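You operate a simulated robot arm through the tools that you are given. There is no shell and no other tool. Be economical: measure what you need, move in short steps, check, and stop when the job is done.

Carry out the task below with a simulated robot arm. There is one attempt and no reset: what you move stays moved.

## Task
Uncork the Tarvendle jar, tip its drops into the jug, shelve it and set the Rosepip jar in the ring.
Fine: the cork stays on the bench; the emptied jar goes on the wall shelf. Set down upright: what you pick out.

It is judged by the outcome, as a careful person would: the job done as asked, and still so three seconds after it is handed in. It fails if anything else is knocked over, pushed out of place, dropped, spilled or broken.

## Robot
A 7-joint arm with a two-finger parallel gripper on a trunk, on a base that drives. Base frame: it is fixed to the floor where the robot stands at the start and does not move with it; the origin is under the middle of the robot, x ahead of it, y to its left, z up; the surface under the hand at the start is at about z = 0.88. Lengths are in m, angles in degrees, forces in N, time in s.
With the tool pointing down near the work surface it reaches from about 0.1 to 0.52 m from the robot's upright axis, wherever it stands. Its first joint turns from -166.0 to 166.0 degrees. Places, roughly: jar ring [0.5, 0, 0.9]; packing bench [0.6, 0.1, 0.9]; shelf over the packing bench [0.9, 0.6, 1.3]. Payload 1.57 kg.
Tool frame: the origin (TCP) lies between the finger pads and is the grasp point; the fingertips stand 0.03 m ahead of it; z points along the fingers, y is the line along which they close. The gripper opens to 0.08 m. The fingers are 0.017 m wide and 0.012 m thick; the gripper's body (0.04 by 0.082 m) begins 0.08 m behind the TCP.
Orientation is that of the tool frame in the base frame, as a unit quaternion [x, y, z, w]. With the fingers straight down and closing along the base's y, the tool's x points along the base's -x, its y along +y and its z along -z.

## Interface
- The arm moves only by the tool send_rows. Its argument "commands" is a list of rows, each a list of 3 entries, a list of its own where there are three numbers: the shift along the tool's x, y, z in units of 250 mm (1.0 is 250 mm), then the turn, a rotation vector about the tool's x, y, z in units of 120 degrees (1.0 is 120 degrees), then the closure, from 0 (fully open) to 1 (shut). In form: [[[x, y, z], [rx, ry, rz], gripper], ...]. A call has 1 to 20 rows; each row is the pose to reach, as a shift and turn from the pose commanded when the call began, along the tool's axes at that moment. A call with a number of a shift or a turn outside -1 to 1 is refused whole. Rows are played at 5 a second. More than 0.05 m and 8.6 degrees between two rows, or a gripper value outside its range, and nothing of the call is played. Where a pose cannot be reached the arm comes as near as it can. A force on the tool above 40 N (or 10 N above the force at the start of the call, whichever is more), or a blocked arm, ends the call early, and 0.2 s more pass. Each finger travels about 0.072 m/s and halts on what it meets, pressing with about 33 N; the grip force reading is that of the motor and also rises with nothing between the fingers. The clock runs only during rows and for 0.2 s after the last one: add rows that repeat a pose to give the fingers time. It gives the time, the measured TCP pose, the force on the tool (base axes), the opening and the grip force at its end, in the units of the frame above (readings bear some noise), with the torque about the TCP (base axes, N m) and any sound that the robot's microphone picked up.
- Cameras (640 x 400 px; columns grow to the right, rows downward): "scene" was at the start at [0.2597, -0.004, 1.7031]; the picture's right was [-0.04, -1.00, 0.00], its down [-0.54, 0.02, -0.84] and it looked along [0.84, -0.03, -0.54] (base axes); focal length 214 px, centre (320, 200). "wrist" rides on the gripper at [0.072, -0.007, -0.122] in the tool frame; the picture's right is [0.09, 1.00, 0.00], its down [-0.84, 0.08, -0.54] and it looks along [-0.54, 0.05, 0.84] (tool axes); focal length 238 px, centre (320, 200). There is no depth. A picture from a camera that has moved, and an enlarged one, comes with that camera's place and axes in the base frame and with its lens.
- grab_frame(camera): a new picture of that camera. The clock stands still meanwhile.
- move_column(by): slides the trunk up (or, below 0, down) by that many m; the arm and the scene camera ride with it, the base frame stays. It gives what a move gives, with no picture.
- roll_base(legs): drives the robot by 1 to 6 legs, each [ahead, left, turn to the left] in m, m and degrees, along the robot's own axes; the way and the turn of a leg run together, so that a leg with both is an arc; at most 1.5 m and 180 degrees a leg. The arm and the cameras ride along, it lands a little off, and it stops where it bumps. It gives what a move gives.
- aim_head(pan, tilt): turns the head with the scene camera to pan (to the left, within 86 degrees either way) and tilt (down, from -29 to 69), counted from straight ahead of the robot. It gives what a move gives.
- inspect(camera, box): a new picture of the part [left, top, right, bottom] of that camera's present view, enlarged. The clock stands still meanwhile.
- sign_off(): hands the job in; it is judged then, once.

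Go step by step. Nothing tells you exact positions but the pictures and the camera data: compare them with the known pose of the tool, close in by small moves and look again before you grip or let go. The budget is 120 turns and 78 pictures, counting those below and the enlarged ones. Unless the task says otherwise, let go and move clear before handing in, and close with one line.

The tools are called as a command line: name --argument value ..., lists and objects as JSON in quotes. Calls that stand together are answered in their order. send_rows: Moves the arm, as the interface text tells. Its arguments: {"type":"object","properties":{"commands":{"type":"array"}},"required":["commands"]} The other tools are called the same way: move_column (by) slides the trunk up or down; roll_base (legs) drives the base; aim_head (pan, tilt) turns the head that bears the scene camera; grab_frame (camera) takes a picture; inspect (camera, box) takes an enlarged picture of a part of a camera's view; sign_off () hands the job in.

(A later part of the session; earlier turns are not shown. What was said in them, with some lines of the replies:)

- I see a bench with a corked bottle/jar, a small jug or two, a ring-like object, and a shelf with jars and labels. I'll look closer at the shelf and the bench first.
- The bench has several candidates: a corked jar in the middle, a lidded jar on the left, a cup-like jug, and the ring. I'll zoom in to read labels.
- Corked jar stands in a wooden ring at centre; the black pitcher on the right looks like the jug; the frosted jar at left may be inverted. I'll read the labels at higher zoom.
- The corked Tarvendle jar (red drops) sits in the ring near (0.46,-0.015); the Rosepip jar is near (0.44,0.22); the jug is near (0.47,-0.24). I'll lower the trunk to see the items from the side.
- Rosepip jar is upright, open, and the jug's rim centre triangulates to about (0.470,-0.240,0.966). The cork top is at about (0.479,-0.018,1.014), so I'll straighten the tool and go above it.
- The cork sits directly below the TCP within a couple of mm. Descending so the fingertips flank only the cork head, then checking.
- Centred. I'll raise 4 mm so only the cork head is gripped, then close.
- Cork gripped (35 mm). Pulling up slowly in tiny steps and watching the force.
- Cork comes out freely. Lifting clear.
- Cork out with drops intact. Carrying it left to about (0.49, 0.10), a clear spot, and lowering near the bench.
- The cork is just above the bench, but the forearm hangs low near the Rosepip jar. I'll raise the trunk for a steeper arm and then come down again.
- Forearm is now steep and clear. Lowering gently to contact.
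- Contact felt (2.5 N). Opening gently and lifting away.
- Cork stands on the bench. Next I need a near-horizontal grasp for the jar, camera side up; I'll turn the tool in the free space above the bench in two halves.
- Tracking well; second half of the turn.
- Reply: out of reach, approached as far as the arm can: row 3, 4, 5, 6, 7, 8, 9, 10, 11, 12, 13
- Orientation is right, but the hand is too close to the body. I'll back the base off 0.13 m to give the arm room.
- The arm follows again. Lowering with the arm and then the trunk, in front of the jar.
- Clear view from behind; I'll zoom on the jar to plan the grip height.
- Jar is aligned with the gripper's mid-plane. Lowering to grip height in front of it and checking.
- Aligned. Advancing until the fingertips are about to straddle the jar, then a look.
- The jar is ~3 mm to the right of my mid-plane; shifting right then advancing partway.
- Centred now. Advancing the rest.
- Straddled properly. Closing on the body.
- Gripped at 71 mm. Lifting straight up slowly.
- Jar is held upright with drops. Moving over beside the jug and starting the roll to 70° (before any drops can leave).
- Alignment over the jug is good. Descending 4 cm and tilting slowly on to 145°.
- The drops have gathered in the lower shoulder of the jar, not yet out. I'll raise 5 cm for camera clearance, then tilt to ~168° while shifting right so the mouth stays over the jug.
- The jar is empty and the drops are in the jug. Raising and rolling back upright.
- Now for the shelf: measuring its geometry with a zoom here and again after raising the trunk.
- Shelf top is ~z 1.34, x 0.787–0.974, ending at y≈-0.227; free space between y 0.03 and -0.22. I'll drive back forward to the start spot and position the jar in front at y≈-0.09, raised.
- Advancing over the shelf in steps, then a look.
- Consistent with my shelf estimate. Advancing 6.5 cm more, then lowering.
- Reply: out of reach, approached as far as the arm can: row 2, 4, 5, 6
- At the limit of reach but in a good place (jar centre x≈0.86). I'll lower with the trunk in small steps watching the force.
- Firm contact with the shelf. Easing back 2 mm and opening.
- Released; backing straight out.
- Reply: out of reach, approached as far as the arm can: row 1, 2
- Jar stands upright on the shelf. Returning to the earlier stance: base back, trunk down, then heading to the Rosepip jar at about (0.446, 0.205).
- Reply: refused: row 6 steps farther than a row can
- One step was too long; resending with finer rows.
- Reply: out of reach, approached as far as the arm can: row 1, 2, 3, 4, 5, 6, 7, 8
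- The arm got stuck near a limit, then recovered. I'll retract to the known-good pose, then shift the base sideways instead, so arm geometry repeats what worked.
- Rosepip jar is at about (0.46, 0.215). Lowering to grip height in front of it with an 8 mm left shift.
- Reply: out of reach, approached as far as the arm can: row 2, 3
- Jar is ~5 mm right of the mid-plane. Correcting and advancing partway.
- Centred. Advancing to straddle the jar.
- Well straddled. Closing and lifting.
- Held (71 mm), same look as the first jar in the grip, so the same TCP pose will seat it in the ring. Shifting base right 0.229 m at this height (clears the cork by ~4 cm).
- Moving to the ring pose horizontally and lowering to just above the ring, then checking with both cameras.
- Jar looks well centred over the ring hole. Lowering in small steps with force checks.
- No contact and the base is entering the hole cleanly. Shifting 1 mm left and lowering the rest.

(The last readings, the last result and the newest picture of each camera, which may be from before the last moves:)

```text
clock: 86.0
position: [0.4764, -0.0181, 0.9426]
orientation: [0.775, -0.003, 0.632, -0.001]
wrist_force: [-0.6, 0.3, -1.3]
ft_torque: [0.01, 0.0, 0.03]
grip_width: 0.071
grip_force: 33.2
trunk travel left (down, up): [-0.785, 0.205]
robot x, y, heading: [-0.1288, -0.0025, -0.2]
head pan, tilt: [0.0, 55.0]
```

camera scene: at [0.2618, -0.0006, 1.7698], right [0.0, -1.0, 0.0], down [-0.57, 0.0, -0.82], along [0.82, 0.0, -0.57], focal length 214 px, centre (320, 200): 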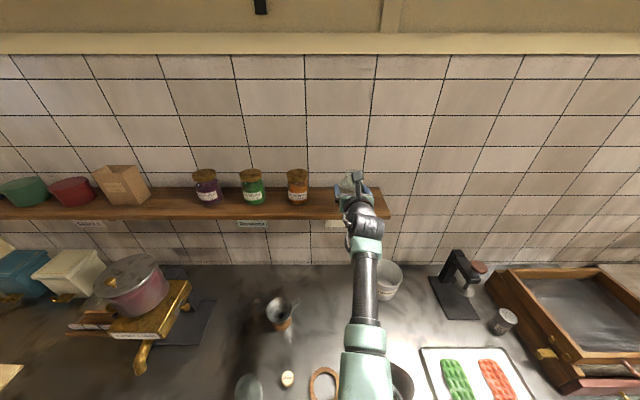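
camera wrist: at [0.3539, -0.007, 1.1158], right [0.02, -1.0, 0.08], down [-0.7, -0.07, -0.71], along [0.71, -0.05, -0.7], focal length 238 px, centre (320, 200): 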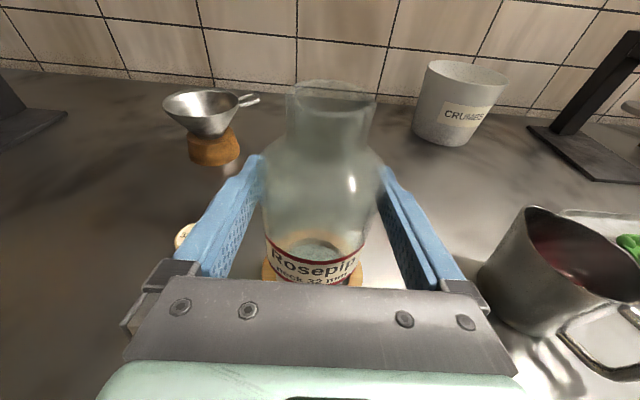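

send_rows --commands '[[[-0.006, 0, 0.0012], [0, 0, 0], 1], [[-0.01, 0, 0.002], [0, 0, 0], 1], [[-0.01, 0, 0.002], [0, 0, 0], 1]]'

inspect --camera "wrist" --box '[230, 180, 410, 300]'

```text
clock: 86.8
position: [0.4775, -0.0179, 0.9389]
orientation: [0.776, -0.002, 0.631, -0.001]
wrist_force: [0.6, 0.3, -0.2]
ft_torque: [-0.07, 0.03, 0.02]
grip_width: 0.0713
grip_force: 33.0
trunk travel left (down, up): [-0.785, 0.205]
robot x, y, heading: [-0.1264, -0.0027, -0.1]
head pan, tilt: [0.0, 55.0]
```

```text
3.33 times, centred on (320, 240) of wrist
camera zoom: at [0.3724, -0.0114, 1.0356], right [0.02, -1.0, 0.09], down [-0.7, -0.07, -0.71], along [0.71, -0.05, -0.7], focal length 794 px, centre (320, 67)
```

zoom: 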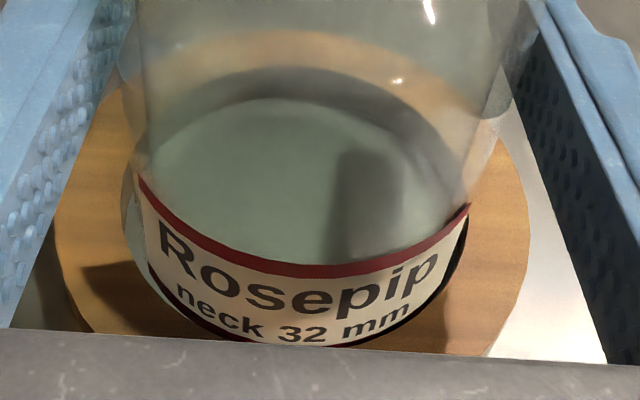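

The jar's base is inside the ring and its weight is transferring to the bench. One more mm, then release gently.

send_rows --commands '[[[-0.004, 0, 0.001], [0, 0, 0], 1], [[-0.004, 0, 0.001], [0, 0, 0], 1], [[-0.004, 0, 0.001], [0, 0, 0], 0.09], [[-0.004, 0, 0.001], [0, 0, 0], 0.04], [[-0.004, 0, 0.001], [0, 0, 0], 0], [[-0.004, 0, 0.001], [0, 0, 0], 0], [[-0.004, 0, 0.001], [0, 0, 0], 0]]'

grab_frame --camera "wrist"

```text
clock: 88.4
position: [0.4776, -0.0175, 0.9393]
orientation: [0.775, -0.002, 0.632, -0.002]
wrist_force: [0.4, -0.2, 0.9]
ft_torque: [0.02, -0.01, 0.0]
grip_width: 0.0799
grip_force: 0.1
trunk travel left (down, up): [-0.785, 0.205]
robot x, y, heading: [-0.1297, -0.0052, 0.1]
head pan, tilt: [0.0, 55.0]
```

```text
9 pictures are left
camera wrist: at [0.3725, -0.0115, 1.0345], right [0.02, -1.0, 0.08], down [-0.7, -0.07, -0.71], along [0.71, -0.05, -0.7], focal length 238 px, centre (320, 200)
```

wrist: 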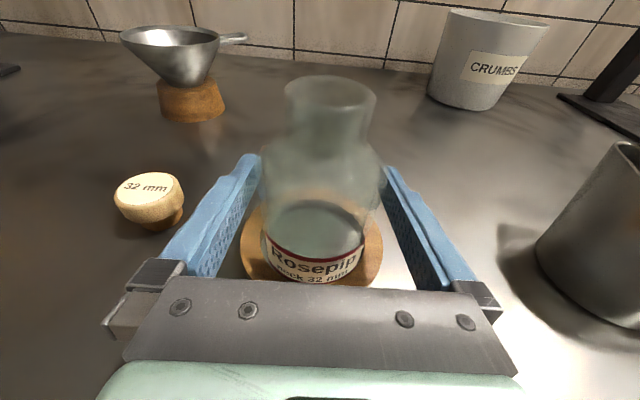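

Released and upright in the ring. Backing straight out.

send_rows --commands '[[[-0.008, 0, -0.039], [0, 0, 0], 0], [[-0.0204, 0, -0.098], [0, 0, 0], 0], [[-0.041, 0, -0.196], [0, 0, 0], 0], [[-0.065, 0, -0.313], [0, 0, 0], 0], [[-0.09, 0, -0.43], [0, 0, 0], 0], [[-0.114, 0, -0.548], [0, 0, 0], 0], [[-0.114, 0, -0.548], [0, 0, 0], 0]]'

grab_frame --camera "scene"

grab_frame --camera "wrist"

```text
clock: 90.0
position: [0.3354, -0.0175, 0.9395]
orientation: [0.776, -0.003, 0.631, -0.002]
wrist_force: [0.0, 0.1, 0.8]
ft_torque: [0.0, 0.0, 0.02]
grip_width: 0.0799
grip_force: 0.0
out of reach, approached as far as the arm can: row 2, 3
trunk travel left (down, up): [-0.785, 0.205]
robot x, y, heading: [-0.1235, -0.0009, 0.0]
head pan, tilt: [0.0, 55.0]
```

```text
8 pictures are left
camera scene: at [0.1165, -0.0037, 1.5414], right [0.0, -1.0, 0.0], down [-0.82, 0.0, -0.57], along [0.57, 0.0, -0.82], focal length 214 px, centre (320, 200)
```

scene: 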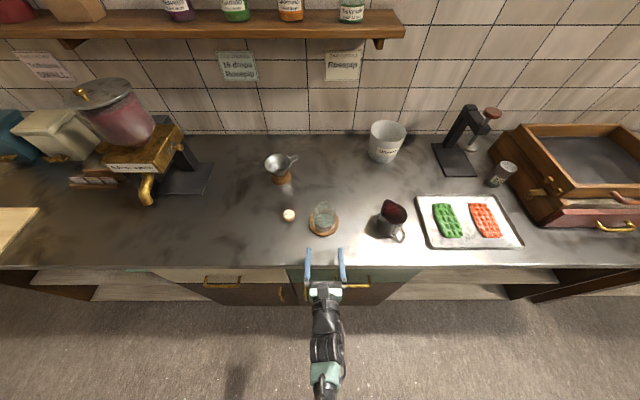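

```text
7 pictures are left
camera wrist: at [0.2314, -0.0107, 1.0343], right [0.02, -1.0, 0.08], down [-0.7, -0.07, -0.71], along [0.71, -0.05, -0.7], focal length 238 px, centre (320, 200)
```

wrist: 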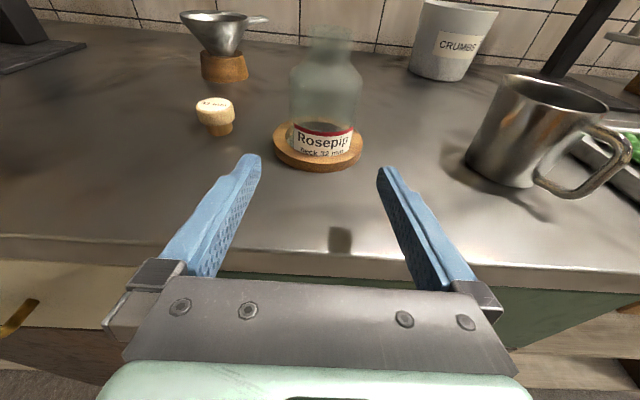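

Everything looks in place; a final close check for seating and for stray drops.

inspect --camera "wrist" --box '[265, 20, 375, 180]'

inspect --camera "scene" --box '[280, 170, 450, 270]'

```text
2.50 times, centred on (320, 100) of wrist
camera zoom: at [0.2314, -0.0107, 1.0343], right [0.02, -1.0, 0.08], down [-0.7, -0.07, -0.71], along [0.71, -0.05, -0.7], focal length 596 px, centre (320, 450)
```

zoom: 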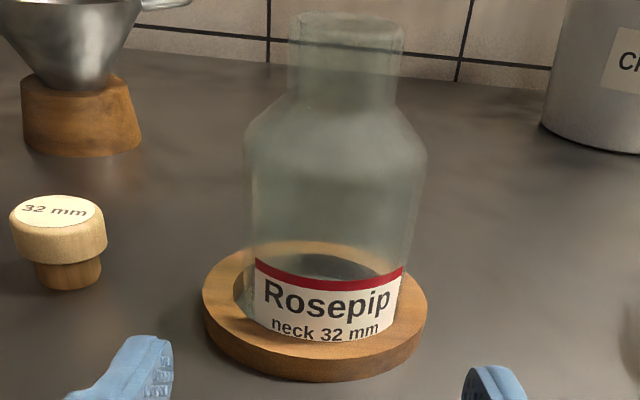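

```text
3.76 times, centred on (365, 220) of scene
camera zoom: at [0.1165, -0.0037, 1.5414], right [0.0, -1.0, 0.0], down [-0.82, 0.0, -0.57], along [0.57, 0.0, -0.82], focal length 807 px, centre (151, 125)
```

zoom: 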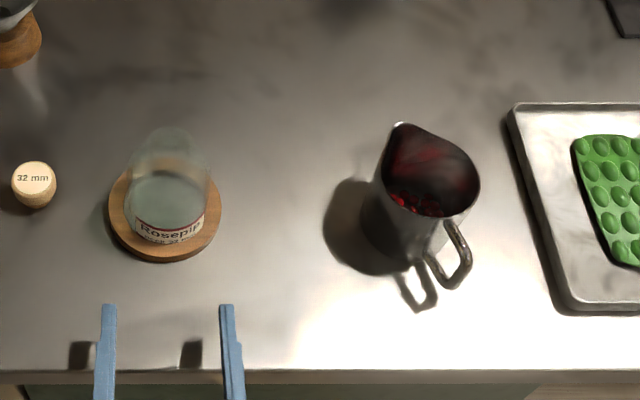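

The Rosepip jar is seated upright in the ring, the drops are in the jug with none stray, the cork is on the bench and the Tarvendle jar is on the shelf. Handing in.

sign_off

```text
The job is handed in.
```

The Tarvendle jar was uncorked, emptied into the jug and set upright on the wall shelf; the Rosepip jar stands upright in the ring, and the cork is on the bench.
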